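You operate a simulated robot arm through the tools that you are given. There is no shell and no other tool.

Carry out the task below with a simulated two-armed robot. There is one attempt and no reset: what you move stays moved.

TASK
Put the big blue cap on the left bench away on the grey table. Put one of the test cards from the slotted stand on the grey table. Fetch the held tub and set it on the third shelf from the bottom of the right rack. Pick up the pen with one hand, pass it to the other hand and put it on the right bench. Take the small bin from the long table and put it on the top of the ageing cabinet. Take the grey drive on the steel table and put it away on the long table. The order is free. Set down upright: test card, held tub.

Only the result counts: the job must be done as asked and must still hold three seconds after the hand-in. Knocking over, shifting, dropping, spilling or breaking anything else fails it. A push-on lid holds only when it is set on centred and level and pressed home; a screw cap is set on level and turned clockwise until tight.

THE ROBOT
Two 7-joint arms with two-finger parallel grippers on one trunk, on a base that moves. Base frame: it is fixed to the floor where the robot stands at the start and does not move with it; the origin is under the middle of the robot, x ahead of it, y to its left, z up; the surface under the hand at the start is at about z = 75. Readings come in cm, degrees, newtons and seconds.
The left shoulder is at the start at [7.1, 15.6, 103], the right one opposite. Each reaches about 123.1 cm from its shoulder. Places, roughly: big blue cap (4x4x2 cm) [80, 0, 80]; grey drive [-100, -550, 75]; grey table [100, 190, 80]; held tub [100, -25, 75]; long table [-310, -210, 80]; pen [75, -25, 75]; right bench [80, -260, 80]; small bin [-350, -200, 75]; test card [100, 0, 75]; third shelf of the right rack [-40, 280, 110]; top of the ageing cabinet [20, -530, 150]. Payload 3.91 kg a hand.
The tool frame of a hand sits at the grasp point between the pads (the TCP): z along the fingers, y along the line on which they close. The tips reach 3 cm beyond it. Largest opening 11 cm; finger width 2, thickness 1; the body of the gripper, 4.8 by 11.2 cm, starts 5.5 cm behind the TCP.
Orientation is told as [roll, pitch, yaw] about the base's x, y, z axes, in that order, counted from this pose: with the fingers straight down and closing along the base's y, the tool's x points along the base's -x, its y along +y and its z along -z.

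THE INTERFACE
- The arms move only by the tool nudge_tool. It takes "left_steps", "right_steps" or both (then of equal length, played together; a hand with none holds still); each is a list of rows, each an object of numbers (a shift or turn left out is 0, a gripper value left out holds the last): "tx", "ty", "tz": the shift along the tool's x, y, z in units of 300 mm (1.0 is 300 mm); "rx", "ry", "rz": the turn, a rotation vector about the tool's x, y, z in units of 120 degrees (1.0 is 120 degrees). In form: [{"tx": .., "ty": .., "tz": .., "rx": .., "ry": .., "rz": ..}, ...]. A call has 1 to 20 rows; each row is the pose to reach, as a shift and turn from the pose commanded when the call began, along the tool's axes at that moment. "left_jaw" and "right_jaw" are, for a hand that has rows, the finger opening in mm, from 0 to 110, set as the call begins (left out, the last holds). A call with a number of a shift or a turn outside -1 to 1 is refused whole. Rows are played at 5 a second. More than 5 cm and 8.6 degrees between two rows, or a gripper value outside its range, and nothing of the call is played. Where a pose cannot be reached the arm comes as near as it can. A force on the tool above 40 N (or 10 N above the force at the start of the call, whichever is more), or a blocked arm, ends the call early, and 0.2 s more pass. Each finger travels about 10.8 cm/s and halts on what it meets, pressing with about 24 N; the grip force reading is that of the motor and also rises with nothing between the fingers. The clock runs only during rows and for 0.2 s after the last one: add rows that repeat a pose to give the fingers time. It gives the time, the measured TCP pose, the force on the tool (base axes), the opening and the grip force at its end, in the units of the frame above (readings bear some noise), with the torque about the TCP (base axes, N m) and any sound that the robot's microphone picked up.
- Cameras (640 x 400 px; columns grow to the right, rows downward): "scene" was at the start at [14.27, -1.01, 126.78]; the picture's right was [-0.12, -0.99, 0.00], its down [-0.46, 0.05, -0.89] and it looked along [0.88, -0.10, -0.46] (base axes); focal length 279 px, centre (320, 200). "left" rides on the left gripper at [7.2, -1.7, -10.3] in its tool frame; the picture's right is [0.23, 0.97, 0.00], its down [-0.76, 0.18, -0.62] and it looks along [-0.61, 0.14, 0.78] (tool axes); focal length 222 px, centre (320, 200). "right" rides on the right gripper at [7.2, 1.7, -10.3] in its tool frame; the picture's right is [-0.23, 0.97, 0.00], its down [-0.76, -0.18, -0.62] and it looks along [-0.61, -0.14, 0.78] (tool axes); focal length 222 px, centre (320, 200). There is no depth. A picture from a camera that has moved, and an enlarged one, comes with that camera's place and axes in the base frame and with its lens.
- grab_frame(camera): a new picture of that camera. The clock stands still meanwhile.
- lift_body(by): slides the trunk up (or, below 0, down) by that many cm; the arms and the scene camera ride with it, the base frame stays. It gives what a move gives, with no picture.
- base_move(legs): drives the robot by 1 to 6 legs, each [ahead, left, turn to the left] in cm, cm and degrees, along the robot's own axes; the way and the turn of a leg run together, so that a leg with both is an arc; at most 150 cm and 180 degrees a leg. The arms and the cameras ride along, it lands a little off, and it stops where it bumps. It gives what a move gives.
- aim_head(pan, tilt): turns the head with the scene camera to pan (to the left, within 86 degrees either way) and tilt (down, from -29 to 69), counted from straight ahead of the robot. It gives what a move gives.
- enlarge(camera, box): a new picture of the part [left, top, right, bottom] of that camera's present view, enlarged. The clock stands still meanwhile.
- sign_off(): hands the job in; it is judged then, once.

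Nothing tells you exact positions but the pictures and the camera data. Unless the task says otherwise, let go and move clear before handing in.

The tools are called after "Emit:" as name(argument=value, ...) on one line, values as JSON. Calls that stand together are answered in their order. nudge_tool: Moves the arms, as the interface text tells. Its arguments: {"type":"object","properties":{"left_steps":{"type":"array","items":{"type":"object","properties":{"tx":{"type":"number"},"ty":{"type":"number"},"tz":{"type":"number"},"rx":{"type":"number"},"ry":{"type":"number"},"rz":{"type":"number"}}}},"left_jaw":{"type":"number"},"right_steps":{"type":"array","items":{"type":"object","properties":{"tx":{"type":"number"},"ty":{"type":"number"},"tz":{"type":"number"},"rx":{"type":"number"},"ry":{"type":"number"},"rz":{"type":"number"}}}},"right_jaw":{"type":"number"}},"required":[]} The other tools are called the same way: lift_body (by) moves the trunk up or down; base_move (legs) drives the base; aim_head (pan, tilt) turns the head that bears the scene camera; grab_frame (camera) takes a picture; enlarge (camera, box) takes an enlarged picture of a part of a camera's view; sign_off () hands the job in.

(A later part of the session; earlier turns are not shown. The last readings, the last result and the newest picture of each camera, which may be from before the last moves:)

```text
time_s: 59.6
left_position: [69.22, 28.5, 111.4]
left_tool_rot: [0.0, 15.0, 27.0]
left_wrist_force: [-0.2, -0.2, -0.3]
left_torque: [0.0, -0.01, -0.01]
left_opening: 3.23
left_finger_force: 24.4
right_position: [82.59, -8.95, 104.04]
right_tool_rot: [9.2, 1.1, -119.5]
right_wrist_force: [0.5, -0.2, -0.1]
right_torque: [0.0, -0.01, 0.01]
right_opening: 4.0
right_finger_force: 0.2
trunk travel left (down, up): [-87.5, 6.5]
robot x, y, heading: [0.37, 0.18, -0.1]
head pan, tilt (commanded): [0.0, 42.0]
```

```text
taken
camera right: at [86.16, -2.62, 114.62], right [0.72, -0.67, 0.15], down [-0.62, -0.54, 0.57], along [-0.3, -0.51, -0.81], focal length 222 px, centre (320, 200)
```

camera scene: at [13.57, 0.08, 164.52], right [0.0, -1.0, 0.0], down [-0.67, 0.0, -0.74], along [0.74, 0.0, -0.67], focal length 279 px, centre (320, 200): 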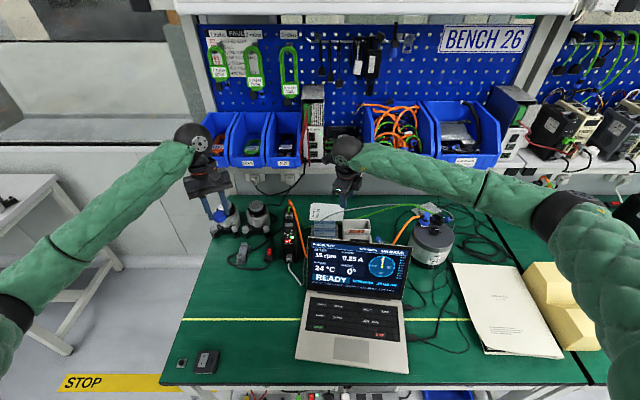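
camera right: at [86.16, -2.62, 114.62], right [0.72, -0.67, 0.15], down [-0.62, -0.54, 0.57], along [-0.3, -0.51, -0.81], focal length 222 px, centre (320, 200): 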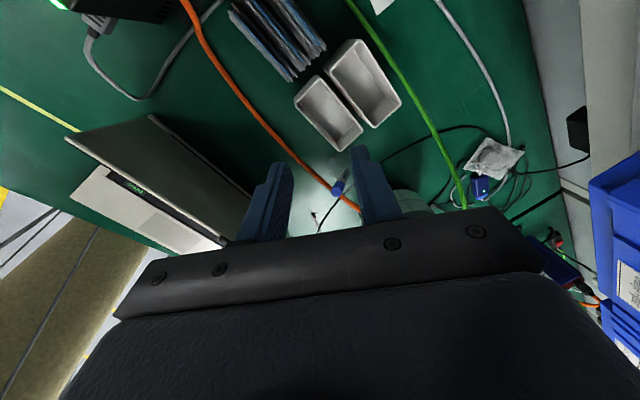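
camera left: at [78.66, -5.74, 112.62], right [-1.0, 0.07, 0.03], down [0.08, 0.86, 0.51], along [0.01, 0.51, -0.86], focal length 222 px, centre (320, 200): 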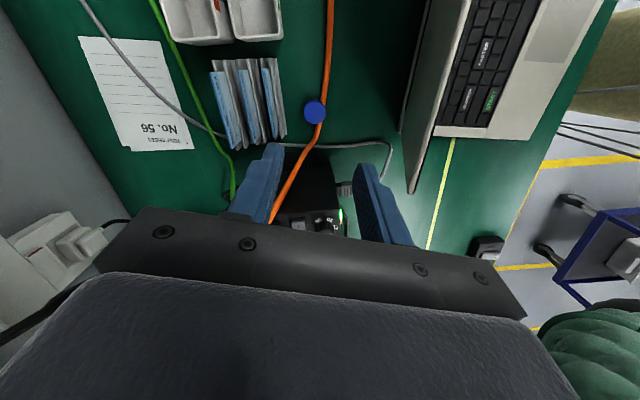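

Emit:
nudge_tool(right_steps=[{"rx": 0.038, "ry": -0.0046}, {"rx": 0.0767, "ry": -0.0092}, {"rx": 0.0767, "ry": -0.0092}])

Emit:
nudge_tool(right_steps=[{"tx": 0.067, "ty": 0.028, "rz": -0.061}, {"tx": 0.134, "ty": 0.056, "rz": -0.123}, {"tx": 0.2, "ty": 0.085, "rz": -0.185}, {"tx": 0.267, "ty": 0.113, "rz": -0.246}, {"tx": 0.267, "ty": 0.113, "rz": -0.246}])

Emit:
grab_frame(camera="right")

Emit:
grab_frame(camera="scene")

```text
time_s: 60.4
left_position: [69.13, 28.5, 111.33]
left_tool_rot: [0.0, 15.0, 27.1]
left_wrist_force: [0.4, -0.5, 0.6]
left_torque: [0.03, 0.0, 0.01]
left_opening: 3.28
left_finger_force: 23.9
right_position: [82.67, -8.78, 104.03]
right_tool_rot: [0.0, -0.1, -119.3]
right_wrist_force: [0.1, -0.7, -0.5]
right_torque: [-0.01, 0.0, 0.02]
right_opening: 3.99
right_finger_force: 0.1
trunk travel left (down, up): [-87.5, 6.5]
robot x, y, heading: [-0.12, -0.09, -0.0]
head pan, tilt (commanded): [0.0, 42.0]
```

```text
time_s: 61.6
left_position: [69.21, 28.46, 111.45]
left_tool_rot: [-0.1, 15.1, 27.0]
left_wrist_force: [0.4, -1.2, 0.4]
left_torque: [0.02, -0.02, 0.0]
left_opening: 3.26
left_finger_force: 24.4
right_position: [89.44, -3.52, 104.19]
right_tool_rot: [0.0, 0.0, -89.8]
right_wrist_force: [-0.1, -0.1, 0.3]
right_torque: [0.02, 0.01, 0.0]
right_opening: 4.0
right_finger_force: 0.1
trunk travel left (down, up): [-87.5, 6.5]
robot x, y, heading: [-0.11, 0.3, 0.2]
head pan, tilt (commanded): [0.0, 42.0]
```

```text
taken
camera right: at [91.18, 3.77, 114.37], right [0.97, -0.22, 0.0], down [-0.18, -0.76, 0.62], along [-0.14, -0.61, -0.78], focal length 222 px, centre (320, 200)
```

right: 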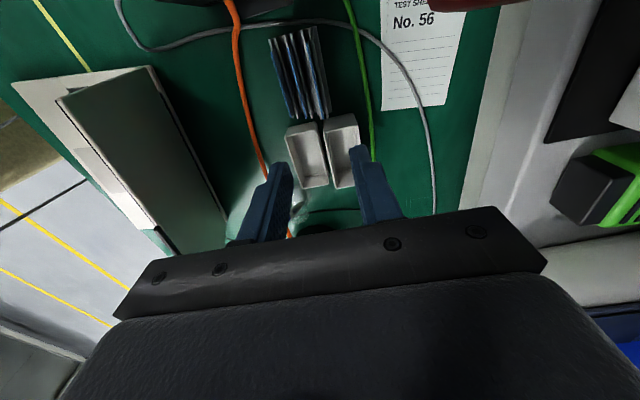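

```text
taken
camera scene: at [13.54, -0.02, 164.52], right [0.0, -1.0, 0.0], down [-0.67, 0.0, -0.74], along [0.74, 0.0, -0.67], focal length 279 px, centre (320, 200)
```

scene: 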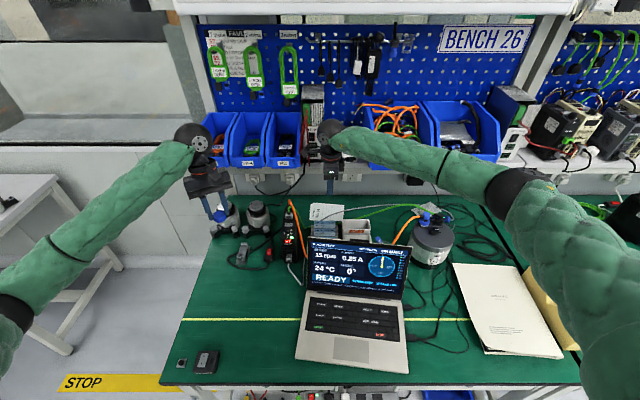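

Emit:
enlarge(camera="right", box=[240, 10, 380, 100])

Emit:
enlarge(camera="right", box=[240, 100, 400, 200])

```text
4.44 times, centred on (310, 55) of right
camera zoom: at [91.18, 3.77, 114.37], right [0.97, -0.22, 0.0], down [-0.18, -0.76, 0.62], along [-0.14, -0.61, -0.78], focal length 987 px, centre (364, 844)
```

zoom: 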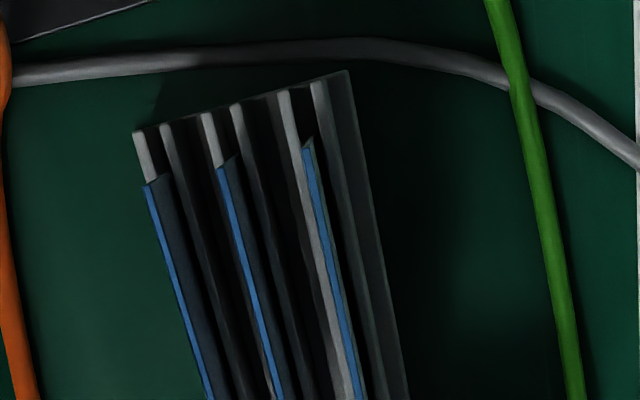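

```text
4.00 times, centred on (320, 150) of right
camera zoom: at [91.18, 3.77, 114.37], right [0.97, -0.22, 0.0], down [-0.18, -0.76, 0.62], along [-0.14, -0.61, -0.78], focal length 888 px, centre (320, 400)
```

zoom: 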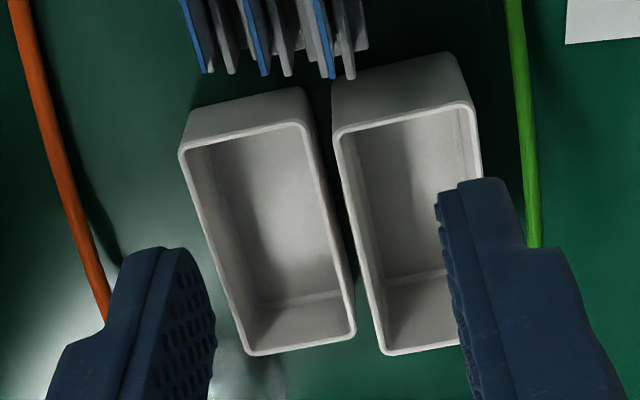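

Card 65's top edge is confirmed at x≈89.45, z≈85. I set the right jaw to 20 mm and descend over it, pausing above to check.

Emit:
nudge_tool(right_steps=[{"tz": 0.12}, {"tz": 0.24}, {"tz": 0.36}, {"tz": 0.46}, {"tz": 0.46}], right_jaw=20)

Emit:
grab_frame(camera="right")

Emit:
enlarge(camera="right", box=[250, 90, 390, 180])

Emit:
enlarge(camera="scene", box=[260, 130, 400, 250])

```text
time_s: 62.8
left_position: [69.18, 28.44, 111.5]
left_tool_rot: [0.0, 14.9, 27.0]
left_wrist_force: [-0.4, -0.2, 0.2]
left_torque: [-0.03, 0.0, 0.02]
left_opening: 3.23
left_finger_force: 24.0
right_position: [89.41, -3.7, 90.26]
right_tool_rot: [0.0, -0.1, -89.8]
right_wrist_force: [0.1, -0.6, -0.6]
right_torque: [-0.01, -0.01, -0.04]
right_opening: 2.02
right_finger_force: 0.1
trunk travel left (down, up): [-87.5, 6.5]
robot x, y, heading: [0.09, -0.43, -0.2]
head pan, tilt (commanded): [0.0, 42.0]
```

```text
taken
camera right: at [91.12, 3.66, 100.5], right [0.97, -0.23, 0.0], down [-0.18, -0.76, 0.62], along [-0.14, -0.61, -0.78], focal length 222 px, centre (320, 200)
```

right: 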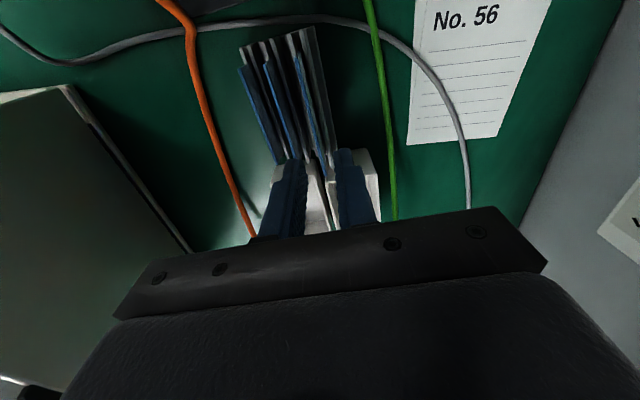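

```text
4.44 times, centred on (320, 135) of right
camera zoom: at [91.12, 3.66, 100.5], right [0.97, -0.23, 0.0], down [-0.18, -0.76, 0.62], along [-0.14, -0.61, -0.78], focal length 987 px, centre (320, 489)
```

zoom: 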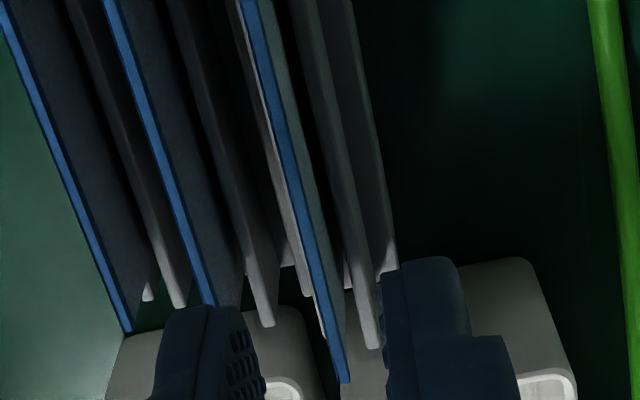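

```text
3.33 times, centred on (330, 190) of scene
camera zoom: at [13.51, 0.04, 164.53], right [0.0, -1.0, 0.0], down [-0.67, 0.0, -0.74], along [0.74, 0.0, -0.67], focal length 930 px, centre (287, 233)
```

zoom: 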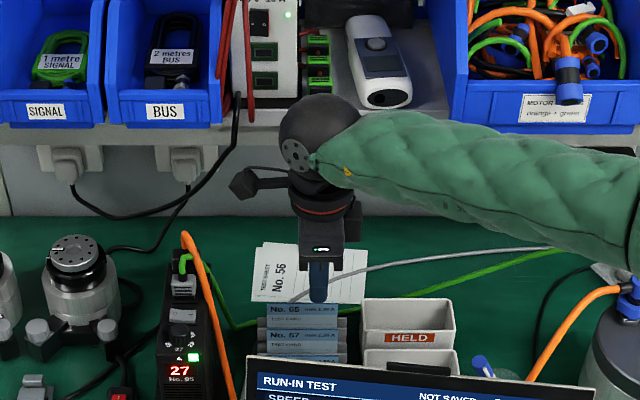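

Emit:
nudge_tool(right_steps=[{"ty": -0.006, "tz": 0.04}, {"ty": -0.006, "tz": 0.09}, {"ty": -0.006, "tz": 0.132}, {"ty": -0.006, "tz": 0.132}])

Emit:
enlarge(camera="right", box=[250, 90, 390, 180])

Emit:
enlarge(camera="scene", box=[300, 205, 370, 245])

```text
time_s: 63.8
left_position: [69.07, 28.45, 111.41]
left_tool_rot: [0.1, 15.0, 27.1]
left_wrist_force: [-0.9, -0.8, -0.2]
left_torque: [-0.03, -0.01, 0.0]
left_opening: 3.25
left_finger_force: 24.1
right_position: [89.34, -3.54, 86.47]
right_tool_rot: [0.0, -0.1, -89.9]
right_wrist_force: [-1.3, 0.4, 0.3]
right_torque: [-0.01, 0.0, -0.03]
right_opening: 2.0
right_finger_force: 0.2
trunk travel left (down, up): [-87.5, 6.5]
robot x, y, heading: [-0.19, -0.15, 0.0]
head pan, tilt (commanded): [0.0, 42.0]
```

```text
4.44 times, centred on (320, 135) of right
camera zoom: at [91.06, 3.79, 96.63], right [0.97, -0.23, 0.0], down [-0.18, -0.76, 0.62], along [-0.14, -0.61, -0.78], focal length 987 px, centre (320, 489)
```

zoom: 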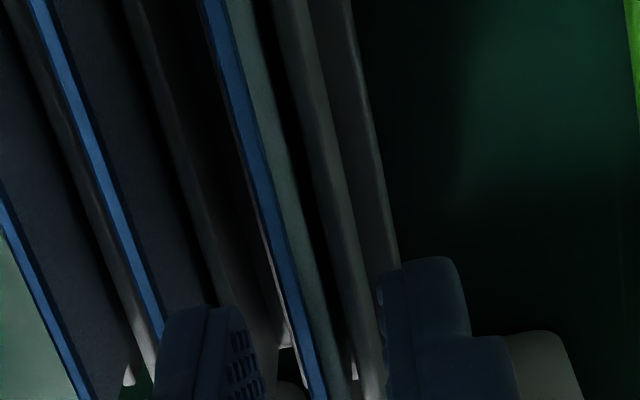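

```text
9.14 times, centred on (335, 225) of scene
camera zoom: at [13.56, 0.06, 164.52], right [0.0, -1.0, 0.0], down [-0.67, 0.0, -0.74], along [0.74, 0.0, -0.67], focal length 2551 px, centre (183, -29)
```

zoom: 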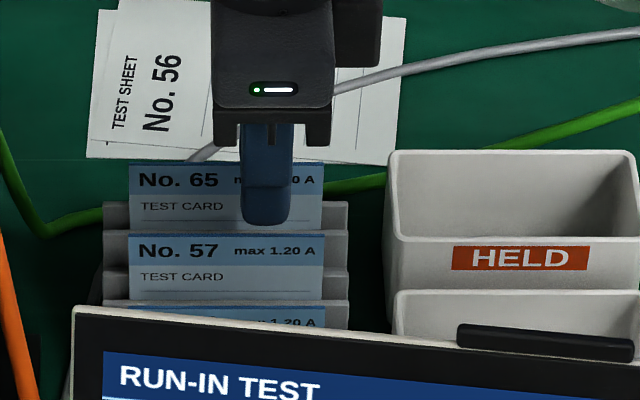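

Emit:
nudge_tool(right_steps=[{"tz": 0}, {"tz": 0}, {"tz": 0}], right_jaw=0)

Emit:
enlarge(camera="right", box=[250, 90, 390, 180])

Emit:
enlarge(camera="scene", box=[300, 205, 370, 245])

```text
time_s: 64.6
left_position: [69.16, 28.43, 111.52]
left_tool_rot: [0.0, 15.0, 27.0]
left_wrist_force: [0.2, 0.0, -0.6]
left_torque: [0.0, 0.0, 0.0]
left_opening: 3.26
left_finger_force: 24.4
right_position: [89.29, -3.53, 86.41]
right_tool_rot: [0.0, -0.1, -89.8]
right_wrist_force: [-0.4, 0.5, 0.7]
right_torque: [0.03, 0.0, 0.0]
right_opening: 0.0
right_finger_force: 24.2
trunk travel left (down, up): [-87.5, 6.5]
robot x, y, heading: [0.05, 0.13, -0.3]
head pan, tilt (commanded): [0.0, 42.0]
```

```text
4.44 times, centred on (320, 135) of right
camera zoom: at [91.06, 3.79, 96.63], right [0.97, -0.23, 0.0], down [-0.18, -0.76, 0.62], along [-0.14, -0.61, -0.78], focal length 987 px, centre (320, 489)
```

zoom: 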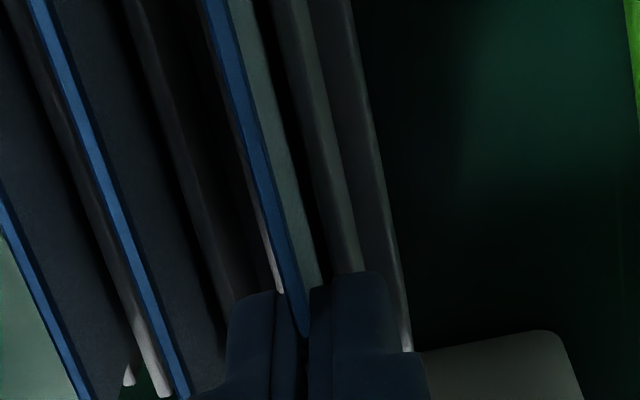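

```text
9.14 times, centred on (335, 225) of scene
camera zoom: at [13.57, 0.09, 164.52], right [0.0, -1.0, 0.0], down [-0.67, 0.0, -0.74], along [0.74, 0.0, -0.67], focal length 2551 px, centre (183, -29)
```

zoom: 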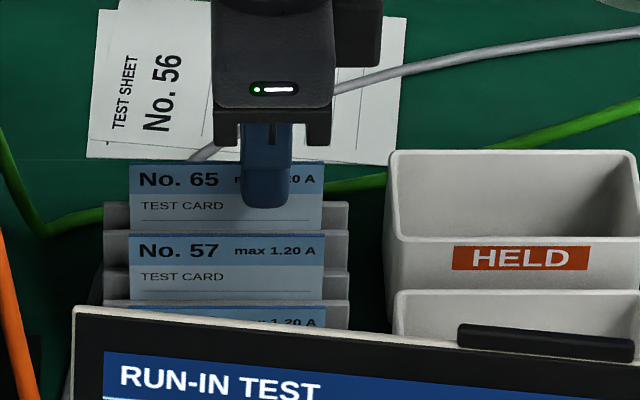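

Emit:
nudge_tool(right_steps=[{"tz": -0.02}, {"tz": -0.04}, {"tz": -0.067}, {"tz": -0.067}])

Emit:
enlarge(camera="right", box=[250, 90, 390, 180])

Emit:
enlarge(camera="scene", box=[300, 205, 370, 245])

```text
time_s: 65.6
left_position: [69.2, 28.61, 111.41]
left_tool_rot: [0.0, 15.0, 26.9]
left_wrist_force: [0.1, -0.4, -0.2]
left_torque: [0.01, -0.01, -0.01]
left_opening: 3.27
left_finger_force: 23.9
right_position: [89.3, -3.47, 88.2]
right_tool_rot: [-0.1, -0.1, -89.9]
right_wrist_force: [0.7, -0.9, -0.2]
right_torque: [0.0, -0.01, 0.03]
right_opening: 0.0
right_finger_force: 24.1
trunk travel left (down, up): [-87.5, 6.5]
robot x, y, heading: [-0.04, 0.26, 0.1]
head pan, tilt (commanded): [0.0, 42.0]
```

```text
4.44 times, centred on (320, 135) of right
camera zoom: at [91.02, 3.73, 98.45], right [0.97, -0.23, 0.0], down [-0.18, -0.76, 0.63], along [-0.14, -0.61, -0.78], focal length 987 px, centre (320, 489)
```

zoom: 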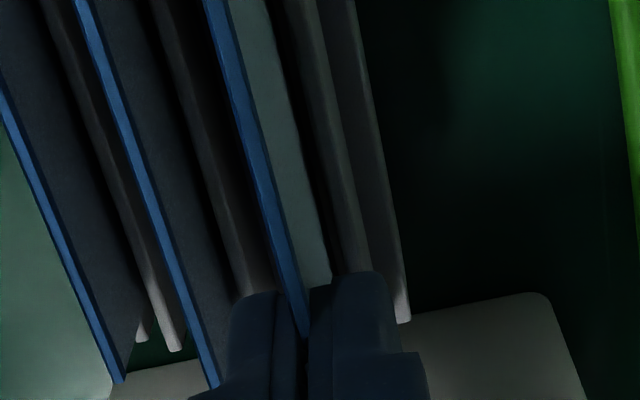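

```text
9.14 times, centred on (335, 225) of scene
camera zoom: at [13.59, 0.09, 164.52], right [0.0, -1.0, 0.0], down [-0.67, 0.0, -0.74], along [0.74, 0.0, -0.67], focal length 2551 px, centre (183, -29)
```

zoom: 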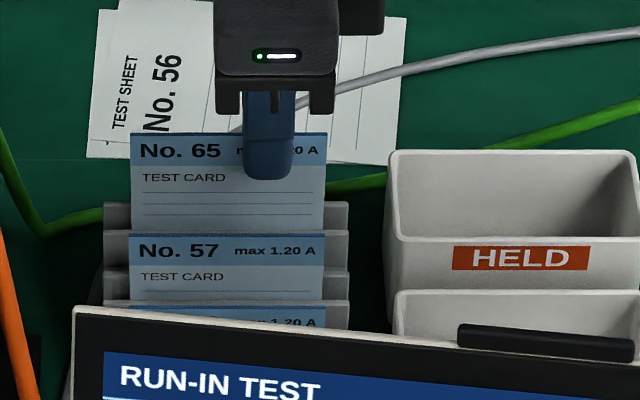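

The card comes up with the hand. I lift it straight out of the slot.

Emit:
nudge_tool(right_steps=[{"tz": -0.07}, {"tz": -0.15}, {"tz": -0.23}, {"tz": -0.32}, {"tz": -0.42}, {"tz": -0.52}, {"tz": -0.62}, {"tz": -0.72}, {"tz": -0.8}, {"tz": -0.8}])

Emit:
grab_frame(camera="right")

Emit:
enlarge(camera="scene", box=[250, 60, 410, 260])

```text
time_s: 67.8
left_position: [69.13, 28.53, 111.45]
left_tool_rot: [0.0, 15.0, 27.0]
left_wrist_force: [0.3, 0.3, -0.6]
left_torque: [0.02, 0.0, -0.01]
left_opening: 3.26
left_finger_force: 24.1
right_position: [89.39, -3.41, 112.44]
right_tool_rot: [-0.1, -0.1, -89.9]
right_wrist_force: [0.3, -0.2, 0.6]
right_torque: [-0.03, 0.03, 0.0]
right_opening: 0.04
right_finger_force: 23.8
trunk travel left (down, up): [-87.5, 6.5]
robot x, y, heading: [-0.04, -0.24, -0.1]
head pan, tilt (commanded): [0.0, 42.0]
```

```text
taken
camera right: at [91.21, 3.93, 122.57], right [0.97, -0.23, 0.0], down [-0.18, -0.76, 0.62], along [-0.14, -0.61, -0.78], focal length 222 px, centre (320, 200)
```

right: 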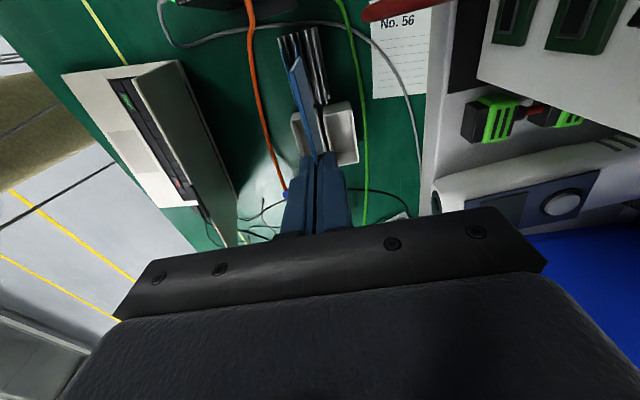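

```text
2.00 times, centred on (330, 160) of scene
camera zoom: at [13.61, 0.07, 164.51], right [0.0, -1.0, 0.0], down [-0.67, 0.0, -0.74], along [0.74, 0.0, -0.67], focal length 558 px, centre (300, 280)
```

zoom: 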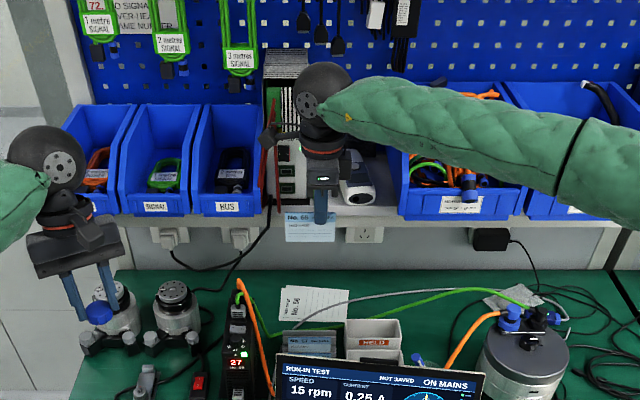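

The card (about 8.3 x 6 cm, thin) is out of the stand. Next I check the floor on the left before driving to the grey table.

Emit:
aim_head(pan=86, tilt=50)

Emit:
grab_frame(camera="scene")

Emit:
aim_head(pan=50, tilt=55)

Emit:
grab_frame(camera="scene")

```text
time_s: 69.4
left_position: [69.22, 28.56, 111.36]
left_tool_rot: [0.1, 15.0, 27.0]
left_wrist_force: [-0.2, 0.2, -0.7]
left_torque: [0.0, 0.0, -0.01]
left_opening: 3.26
left_finger_force: 24.4
right_position: [89.43, -3.36, 112.24]
right_tool_rot: [0.0, -0.2, -89.9]
right_wrist_force: [0.6, -0.2, -0.3]
right_torque: [0.02, 0.03, 0.01]
right_opening: 0.0
right_finger_force: 24.3
trunk travel left (down, up): [-87.5, 6.5]
robot x, y, heading: [-0.2, -0.12, -0.1]
head pan, tilt (commanded): [85.9, 50.0]
```

```text
taken
camera scene: at [5.77, 7.76, 163.4], right [1.0, -0.07, 0.0], down [-0.06, -0.76, -0.64], along [0.05, 0.64, -0.77], focal length 279 px, centre (320, 200)
```

scene: 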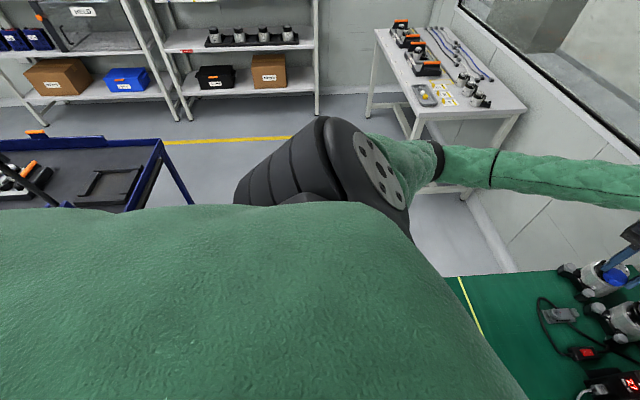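

```text
time_s: 70.4
left_position: [69.26, 28.5, 111.31]
left_tool_rot: [0.1, 15.0, 27.0]
left_wrist_force: [-0.1, 0.5, -0.7]
left_torque: [-0.03, 0.02, -0.01]
left_opening: 3.26
left_finger_force: 24.0
right_position: [89.47, -3.4, 112.32]
right_tool_rot: [0.0, 0.0, -89.8]
right_wrist_force: [-0.2, 0.0, -0.4]
right_torque: [0.0, 0.01, -0.01]
right_opening: 0.01
right_finger_force: 23.6
trunk travel left (down, up): [-87.5, 6.5]
robot x, y, heading: [0.02, -0.21, -0.2]
head pan, tilt (commanded): [50.0, 55.0]
```

```text
taken
camera scene: at [9.85, 5.61, 162.75], right [0.77, -0.64, 0.0], down [-0.53, -0.63, -0.57], along [0.37, 0.44, -0.82], focal length 279 px, centre (320, 200)
```

scene: 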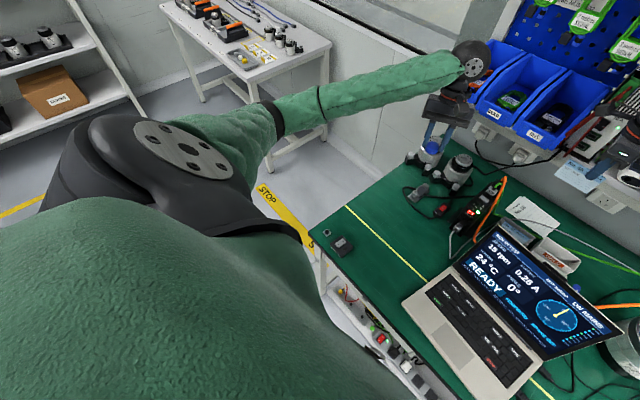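

Emit:
base_move(legs=[[-22, 0, 0], [0, 150, 0]])

Emit:
aim_head(pan=0, tilt=40)

Emit:
grab_frame(camera="scene")

Emit:
grab_frame(camera="left")

Emit:
grab_frame(camera="right")

```text
time_s: 79.2
left_position: [47.07, 179.51, 111.29]
left_tool_rot: [0.0, 15.1, 26.7]
left_wrist_force: [-1.4, 0.3, 0.0]
left_torque: [0.0, 0.03, 0.03]
left_opening: 3.25
left_finger_force: 24.6
right_position: [67.32, 147.52, 112.27]
right_tool_rot: [0.0, -0.1, -90.3]
right_wrist_force: [0.4, 0.0, -0.8]
right_torque: [-0.04, 0.01, 0.02]
right_opening: 0.0
right_finger_force: 23.9
trunk travel left (down, up): [-87.5, 6.5]
robot x, y, heading: [-22.35, 151.25, 0.1]
head pan, tilt (commanded): [50.0, 55.0]
```

```text
time_s: 80.4
left_position: [47.14, 179.48, 111.34]
left_tool_rot: [0.0, 15.0, 26.7]
left_wrist_force: [0.1, -0.8, -0.6]
left_torque: [0.01, -0.01, 0.01]
left_opening: 3.26
left_finger_force: 23.8
right_position: [67.25, 147.52, 112.22]
right_tool_rot: [-0.1, -0.1, -90.2]
right_wrist_force: [0.0, -0.1, 0.8]
right_torque: [0.03, 0.0, -0.02]
right_opening: 0.0
right_finger_force: 23.8
trunk travel left (down, up): [-87.5, 6.5]
robot x, y, heading: [-22.38, 151.34, -0.4]
head pan, tilt (commanded): [0.0, 40.0]
```

```text
taken
camera scene: at [-8.5, 151.35, 164.81], right [0.0, -1.0, 0.0], down [-0.64, 0.0, -0.77], along [0.77, 0.0, -0.64], focal length 279 px, centre (320, 200)
```

scene: 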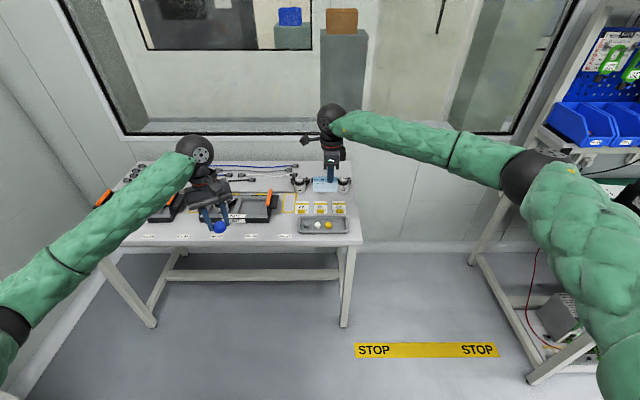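

```text
taken
camera left: at [44.18, 176.08, 123.22], right [-0.63, 0.77, 0.06], down [0.72, 0.56, 0.4], along [0.28, 0.3, -0.91], focal length 222 px, centre (320, 200)
```

left: 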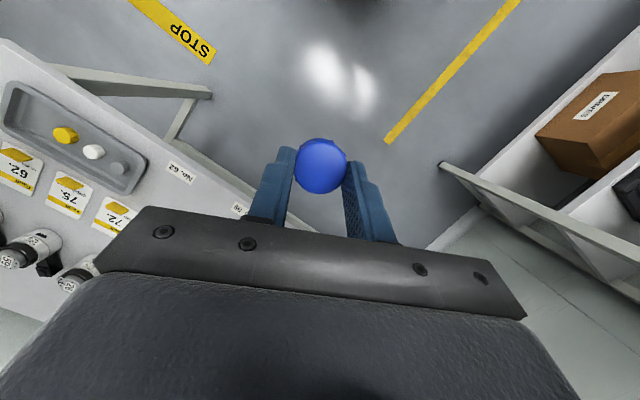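

```text
taken
camera right: at [68.98, 154.8, 122.57], right [0.97, -0.23, 0.0], down [-0.18, -0.76, 0.62], along [-0.14, -0.61, -0.78], focal length 222 px, centre (320, 200)
```

right: 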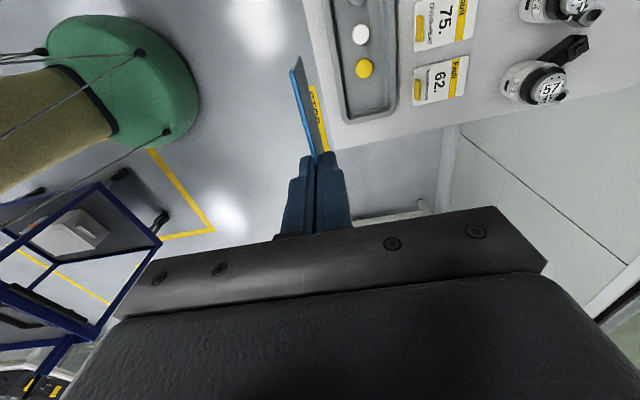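

Emit:
enlarge(camera="scene", box=[260, 160, 370, 240])

Emit:
enlarge(camera="scene", box=[80, 155, 300, 250])

```text
5.00 times, centred on (315, 200) of scene
camera zoom: at [-8.5, 151.35, 164.81], right [0.0, -1.0, 0.0], down [-0.64, 0.0, -0.77], along [0.77, 0.0, -0.64], focal length 1395 px, centre (345, 200)
```

zoom: 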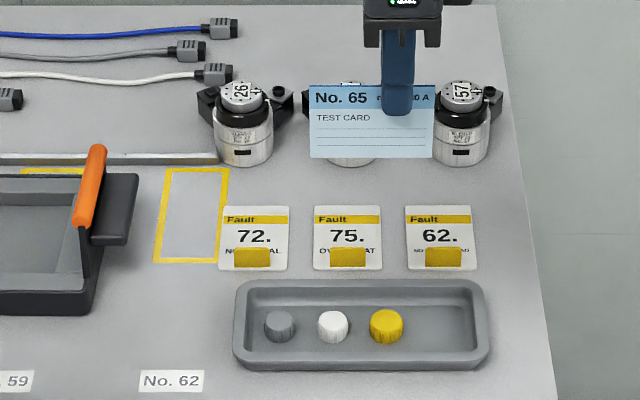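

```text
2.91 times, centred on (190, 202) of scene
camera zoom: at [-8.5, 151.35, 164.81], right [0.0, -1.0, 0.0], down [-0.64, 0.0, -0.77], along [0.77, 0.0, -0.64], focal length 812 px, centre (698, 193)
```

zoom: 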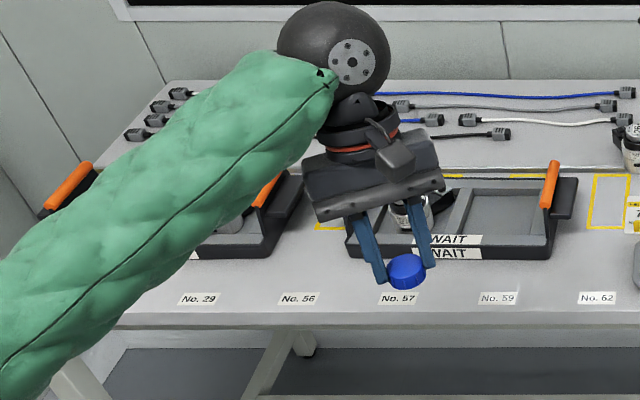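

The table layout is clear: caps tray, fault cards, and motors 26/59/57 in a row at x≈101. I drive 30 cm ahead so that both hands come over their places.

Emit:
base_move(legs=[[30, 0, 0]])

Emit:
aim_head(pan=5, tilt=45)

Emit:
grab_frame(camera="scene")

Emit:
grab_frame(camera="left")

Emit:
grab_frame(camera="right")

```text
time_s: 82.4
left_position: [76.66, 179.82, 111.51]
left_tool_rot: [0.1, 15.0, 27.0]
left_wrist_force: [-0.6, -0.6, -0.4]
left_torque: [0.04, -0.02, -0.03]
left_opening: 3.26
left_finger_force: 24.4
right_position: [96.8, 147.97, 112.37]
right_tool_rot: [0.0, -0.2, -89.9]
right_wrist_force: [-0.9, 0.6, -0.5]
right_torque: [-0.02, 0.02, 0.0]
right_opening: 0.0
right_finger_force: 23.7
trunk travel left (down, up): [-87.5, 6.5]
robot x, y, heading: [7.56, 151.57, 0.2]
head pan, tilt (commanded): [0.0, 40.0]
```

```text
time_s: 83.1
left_position: [76.87, 179.8, 111.42]
left_tool_rot: [0.0, 15.2, 26.9]
left_wrist_force: [0.0, -0.6, -0.8]
left_torque: [-0.01, 0.0, -0.03]
left_opening: 3.26
left_finger_force: 24.0
right_position: [97.09, 147.89, 112.3]
right_tool_rot: [-0.2, -0.2, -89.9]
right_wrist_force: [0.1, 0.7, 0.3]
right_torque: [0.03, 0.02, -0.03]
right_opening: 0.0
right_finger_force: 24.5
trunk travel left (down, up): [-87.5, 6.5]
robot x, y, heading: [7.62, 150.81, -0.2]
head pan, tilt (commanded): [5.0, 45.0]
```

```text
taken
camera scene: at [20.95, 152.04, 164.08], right [0.09, -1.0, 0.0], down [-0.71, -0.06, -0.71], along [0.7, 0.06, -0.71], focal length 279 px, centre (320, 200)
```

scene: 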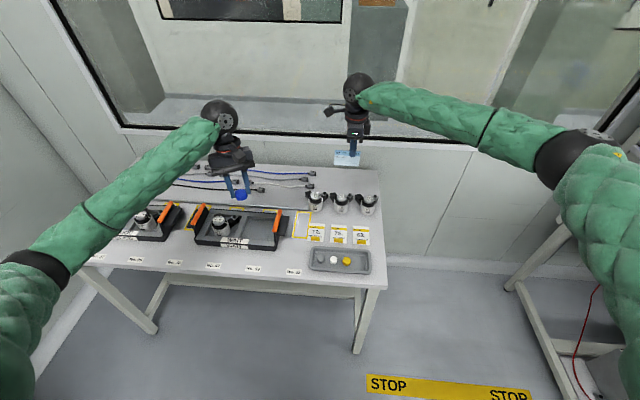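

```text
taken
camera left: at [73.87, 176.36, 123.17], right [-0.64, 0.77, 0.06], down [0.72, 0.57, 0.4], along [0.28, 0.3, -0.91], focal length 222 px, centre (320, 200)
```

left: 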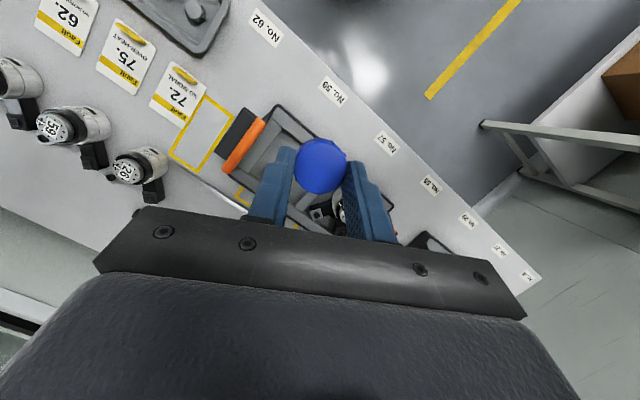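

```text
taken
camera right: at [98.79, 155.21, 122.52], right [0.97, -0.23, 0.0], down [-0.18, -0.76, 0.62], along [-0.14, -0.61, -0.78], focal length 222 px, centre (320, 200)
```

right: 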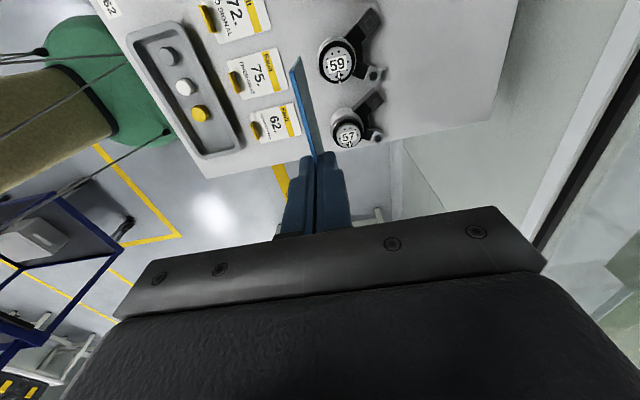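

Emit:
nudge_tool(left_steps=[{"tx": 0.0443, "ty": -0.105, "tz": 0.0119}, {"tx": 0.0887, "ty": -0.21, "tz": 0.0238}, {"tx": 0.133, "ty": -0.314, "tz": 0.0356}, {"tx": 0.1773, "ty": -0.419, "tz": 0.0475}, {"tx": 0.1473, "ty": -0.419, "tz": 0.1595}, {"tx": 0.1173, "ty": -0.419, "tz": 0.2715}, {"tx": 0.0873, "ty": -0.419, "tz": 0.3835}, {"tx": 0.0573, "ty": -0.419, "tz": 0.4955}, {"tx": 0.0273, "ty": -0.419, "tz": 0.6075}, {"tx": 0.0, "ty": -0.419, "tz": 0.709}, {"tx": 0.0, "ty": -0.419, "tz": 0.709}])

Emit:
grab_frame(camera="left")

Emit:
enlarge(camera="scene", box=[210, 160, 390, 280])

```text
time_s: 85.5
left_position: [77.52, 166.15, 90.94]
left_tool_rot: [0.0, 15.0, 27.1]
left_wrist_force: [-0.4, -0.2, -0.3]
left_torque: [-0.02, 0.01, 0.01]
left_opening: 3.26
left_finger_force: 23.8
right_position: [96.99, 147.86, 112.36]
right_tool_rot: [0.0, -0.1, -89.9]
right_wrist_force: [-0.3, 0.2, -0.1]
right_torque: [0.03, -0.02, -0.01]
right_opening: 0.02
right_finger_force: 24.2
trunk travel left (down, up): [-87.5, 6.5]
robot x, y, heading: [7.35, 151.19, -0.0]
head pan, tilt (commanded): [5.0, 45.0]
```

```text
taken
camera left: at [74.62, 162.75, 102.71], right [-0.64, 0.77, 0.06], down [0.72, 0.57, 0.4], along [0.28, 0.3, -0.91], focal length 222 px, centre (320, 200)
```

left: 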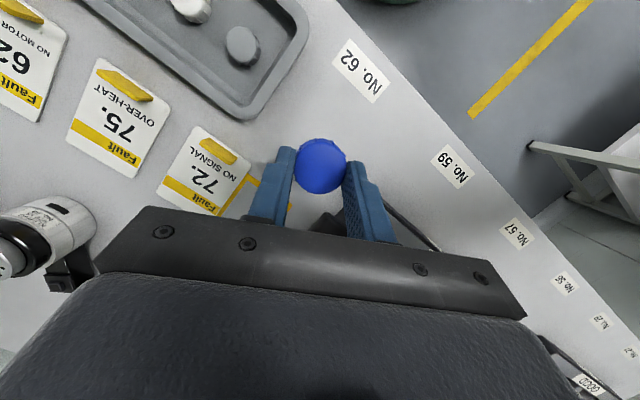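

```text
3.33 times, centred on (300, 220) of scene
camera zoom: at [20.83, 152.04, 164.09], right [0.09, -1.0, 0.0], down [-0.7, -0.06, -0.71], along [0.7, 0.06, -0.71], focal length 930 px, centre (387, 133)
```

zoom: 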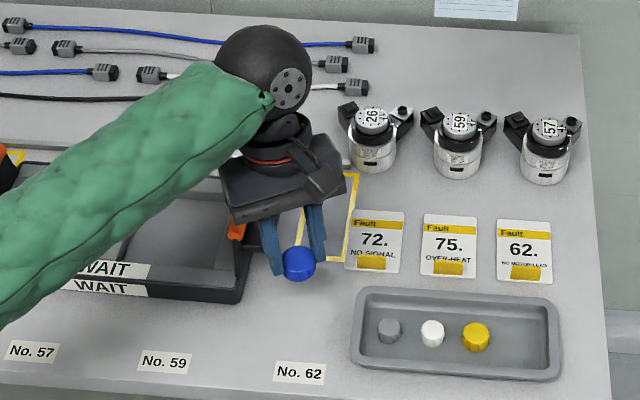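

Emit:
nudge_tool(left_steps=[{"tx": -0.0115, "ty": -0.006, "tz": 0.0548}, {"tx": -0.023, "ty": -0.012, "tz": 0.1095}, {"tx": -0.0346, "ty": -0.018, "tz": 0.164}, {"tx": -0.0461, "ty": -0.0238, "tz": 0.219}, {"tx": -0.0461, "ty": -0.0238, "tz": 0.219}])

Emit:
enlarge(camera="scene", box=[230, 180, 350, 260])

```text
time_s: 86.7
left_position: [77.51, 165.28, 84.25]
left_tool_rot: [-0.1, 15.0, 27.1]
left_wrist_force: [-0.3, -0.2, -0.7]
left_torque: [0.05, 0.01, -0.01]
left_opening: 3.23
left_finger_force: 24.0
right_position: [96.98, 147.87, 112.41]
right_tool_rot: [0.0, -0.1, -89.9]
right_wrist_force: [0.6, 0.1, 0.5]
right_torque: [-0.03, 0.01, -0.04]
right_opening: 0.01
right_finger_force: 23.7
trunk travel left (down, up): [-87.5, 6.5]
robot x, y, heading: [7.63, 150.74, 0.0]
head pan, tilt (commanded): [5.0, 45.0]
```

```text
5.00 times, centred on (290, 220) of scene
camera zoom: at [20.83, 152.04, 164.09], right [0.09, -1.0, 0.0], down [-0.7, -0.06, -0.71], along [0.7, 0.06, -0.71], focal length 1395 px, centre (470, 100)
```

zoom: 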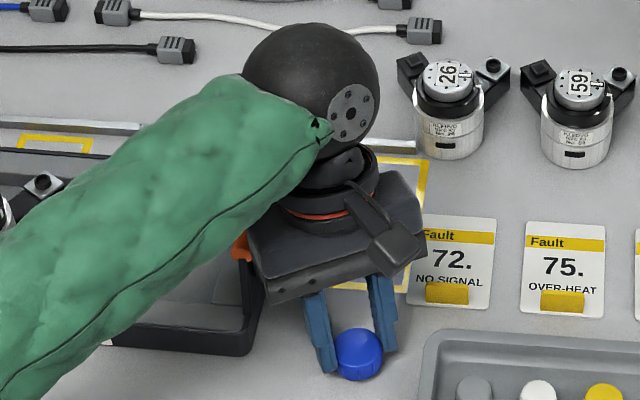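

Emit:
nudge_tool(left_steps=[{"tx": -0.0022, "tz": 0.008}, {"tx": -0.0044, "tz": 0.016}, {"tx": -0.0065, "tz": 0.024}, {"tx": -0.0078, "tz": 0.029}, {"tx": -0.0078, "tz": 0.029}])

Emit:
nudge_tool(left_steps=[{"tx": -0.0009, "tz": 0.0033}, {"tx": -0.0017, "tz": 0.0065}, {"tx": -0.0017, "tz": 0.0065}])

```text
time_s: 87.9
left_position: [77.49, 165.28, 83.36]
left_tool_rot: [0.0, 15.0, 26.9]
left_wrist_force: [0.6, 0.4, 10.1]
left_torque: [0.0, -0.03, -0.03]
left_opening: 3.26
left_finger_force: 23.9
right_position: [96.8, 147.93, 112.37]
right_tool_rot: [0.0, -0.1, -89.9]
right_wrist_force: [-0.4, -0.2, 0.0]
right_torque: [0.01, 0.01, 0.01]
right_opening: 0.01
right_finger_force: 24.0
trunk travel left (down, up): [-87.5, 6.5]
robot x, y, heading: [7.49, 151.71, 0.1]
head pan, tilt (commanded): [5.0, 45.0]
```

```text
time_s: 88.7
left_position: [77.56, 165.24, 83.11]
left_tool_rot: [0.0, 15.0, 27.1]
left_wrist_force: [2.7, 1.0, 18.9]
left_torque: [-0.04, 0.05, 0.04]
left_opening: 3.27
left_finger_force: 23.7
right_position: [96.84, 147.91, 112.38]
right_tool_rot: [0.0, -0.1, -89.9]
right_wrist_force: [0.1, 0.1, -0.8]
right_torque: [-0.01, 0.0, 0.01]
right_opening: 0.01
right_finger_force: 24.0
trunk travel left (down, up): [-87.5, 6.5]
robot x, y, heading: [7.74, 151.09, -0.2]
head pan, tilt (commanded): [5.0, 45.0]
```

Contact: the cap sits on the table. I ease up slightly and open the left fingers.

Emit:
nudge_tool(left_steps=[{"tx": 0.0017, "tz": -0.0065}, {"tx": 0.0017, "tz": -0.0065}])

Emit:
nudge_tool(left_steps=[{"tz": 0}, {"tz": 0}, {"tz": 0}], left_jaw=48)

Emit:
nudge_tool(left_steps=[{"tx": 0.008, "tz": -0.03}, {"tx": 0.02, "tz": -0.075}, {"tx": 0.05, "tz": -0.19}, {"tx": 0.085, "tz": -0.32}, {"tx": 0.12, "tz": -0.45}, {"tx": 0.155, "tz": -0.58}, {"tx": 0.19, "tz": -0.71}, {"tx": 0.19, "tz": -0.71}])

Emit:
grab_frame(camera="left")

Emit:
enlarge(camera="scene", box=[210, 160, 390, 280])

```text
time_s: 89.3
left_position: [77.33, 165.32, 83.14]
left_tool_rot: [0.1, 15.1, 27.0]
left_wrist_force: [-0.1, -0.9, 3.0]
left_torque: [-0.04, -0.02, -0.01]
left_opening: 3.26
left_finger_force: 24.1
right_position: [97.0, 147.96, 112.37]
right_tool_rot: [0.0, -0.1, -89.9]
right_wrist_force: [0.3, 0.2, -0.3]
right_torque: [-0.02, -0.03, 0.02]
right_opening: 0.0
right_finger_force: 24.3
trunk travel left (down, up): [-87.5, 6.5]
robot x, y, heading: [7.66, 151.45, 0.3]
head pan, tilt (commanded): [5.0, 45.0]
```

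```text
time_s: 90.1
left_position: [77.58, 165.25, 83.25]
left_tool_rot: [0.0, 15.0, 27.1]
left_wrist_force: [-0.2, 0.0, 0.2]
left_torque: [0.02, 0.0, 0.01]
left_opening: 4.82
left_finger_force: 0.1
right_position: [97.1, 148.05, 112.27]
right_tool_rot: [0.0, -0.2, -89.9]
right_wrist_force: [-0.1, -0.3, -0.3]
right_torque: [0.0, -0.01, 0.02]
right_opening: 0.0
right_finger_force: 24.3
trunk travel left (down, up): [-87.5, 6.5]
robot x, y, heading: [7.38, 151.31, -0.1]
head pan, tilt (commanded): [5.0, 45.0]
```

```text
time_s: 91.9
left_position: [77.5, 165.29, 105.17]
left_tool_rot: [-0.1, 15.1, 27.0]
left_wrist_force: [0.7, -0.5, -0.4]
left_torque: [0.02, 0.0, 0.04]
left_opening: 4.79
left_finger_force: 0.0
right_position: [97.03, 148.02, 112.3]
right_tool_rot: [0.0, -0.2, -89.9]
right_wrist_force: [-0.3, -0.1, -0.2]
right_torque: [-0.01, -0.01, 0.02]
right_opening: 0.0
right_finger_force: 24.3
trunk travel left (down, up): [-87.5, 6.5]
robot x, y, heading: [7.08, 151.33, -0.0]
head pan, tilt (commanded): [5.0, 45.0]
```

```text
taken
camera left: at [74.56, 161.93, 117.01], right [-0.64, 0.77, 0.06], down [0.72, 0.57, 0.4], along [0.28, 0.3, -0.91], focal length 222 px, centre (320, 200)
```

left: 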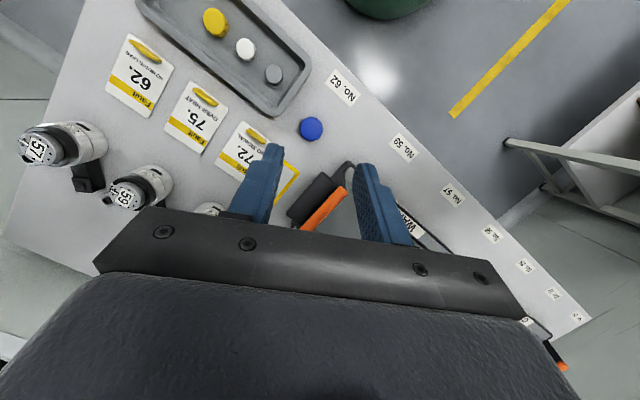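

```text
3.33 times, centred on (300, 220) of scene
camera zoom: at [20.86, 152.04, 164.08], right [0.09, -1.0, 0.0], down [-0.7, -0.06, -0.71], along [0.7, 0.06, -0.71], focal length 930 px, centre (387, 133)
```

zoom: 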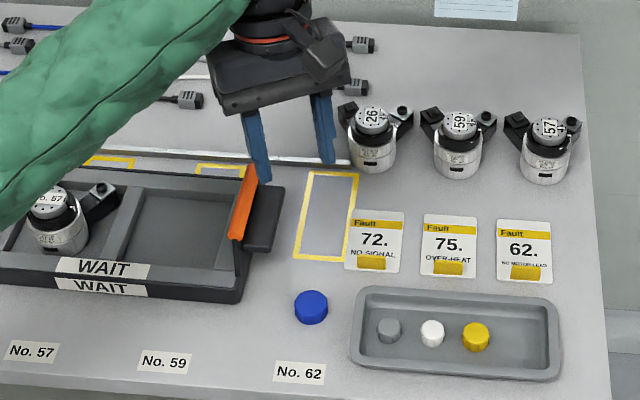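

The big blue cap stands on the grey table at about [77, 165]. I move the left hand aside and bring the card down beside motor 59, to stand it leaning very slightly against that motor.

Emit:
nudge_tool(left_steps=[{"tx": -0.042, "ty": 0.099, "tz": -0.04}, {"tx": -0.083, "ty": 0.198, "tz": -0.08}, {"tx": -0.125, "ty": 0.297, "tz": -0.12}, {"tx": -0.166, "ty": 0.396, "tz": -0.16}, {"tx": -0.208, "ty": 0.495, "tz": -0.2}, {"tx": -0.249, "ty": 0.594, "tz": -0.239}], right_steps=[{"tx": -0.03, "tz": 0.11}, {"tx": -0.033, "tz": 0.22, "rx": 0.01}, {"tx": -0.033, "tz": 0.33, "rx": 0.02}, {"tx": -0.033, "tz": 0.44, "rx": 0.0333}, {"tx": -0.033, "tz": 0.55, "rx": 0.0333}, {"tx": -0.033, "tz": 0.65, "rx": 0.0333}])

Emit:
grab_frame(camera="right")

Emit:
enlarge(camera="right", box=[220, 60, 420, 185])

Emit:
enlarge(camera="scene", box=[290, 150, 400, 250])

```text
time_s: 93.3
left_position: [77.49, 185.43, 110.08]
left_tool_rot: [0.0, 15.1, 27.0]
left_wrist_force: [-0.5, 0.1, -0.1]
left_torque: [0.0, 0.01, 0.02]
left_opening: 4.8
left_finger_force: 0.0
right_position: [96.98, 146.89, 92.91]
right_tool_rot: [-3.9, 0.0, -89.9]
right_wrist_force: [0.3, -0.9, 0.2]
right_torque: [0.02, 0.02, -0.03]
right_opening: 0.0
right_finger_force: 23.3
trunk travel left (down, up): [-87.5, 6.5]
robot x, y, heading: [7.63, 151.36, -0.3]
head pan, tilt (commanded): [5.0, 45.0]
```

```text
taken
camera right: at [99.36, 154.15, 102.96], right [0.97, -0.23, -0.07], down [-0.13, -0.76, 0.64], along [-0.19, -0.61, -0.77], focal length 222 px, centre (320, 200)
```

right: 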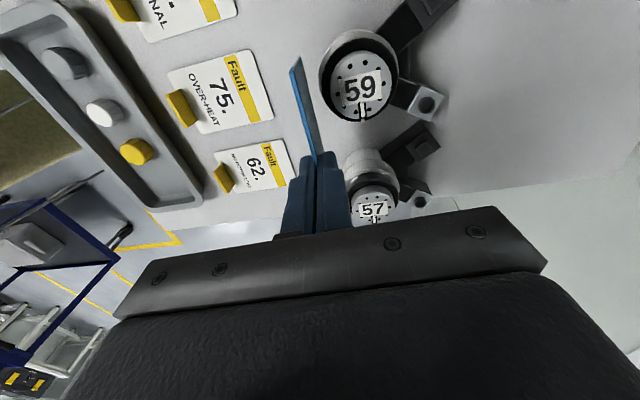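

```text
3.20 times, centred on (320, 122) of right
camera zoom: at [99.36, 154.15, 102.96], right [0.97, -0.23, -0.07], down [-0.13, -0.76, 0.64], along [-0.19, -0.61, -0.77], focal length 711 px, centre (320, 448)
```

zoom: 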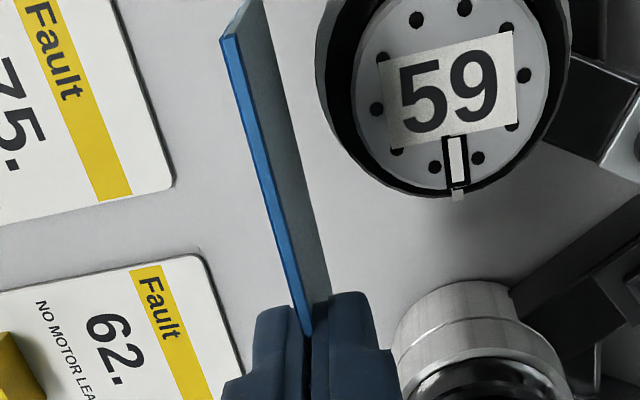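

```text
4.00 times, centred on (345, 200) of scene
camera zoom: at [20.84, 152.11, 164.09], right [0.09, -1.0, 0.0], down [-0.7, -0.06, -0.71], along [0.7, 0.06, -0.71], focal length 1116 px, centre (220, 200)
```

zoom: 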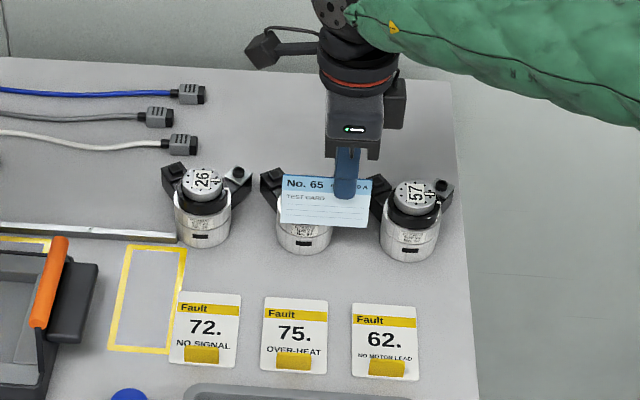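

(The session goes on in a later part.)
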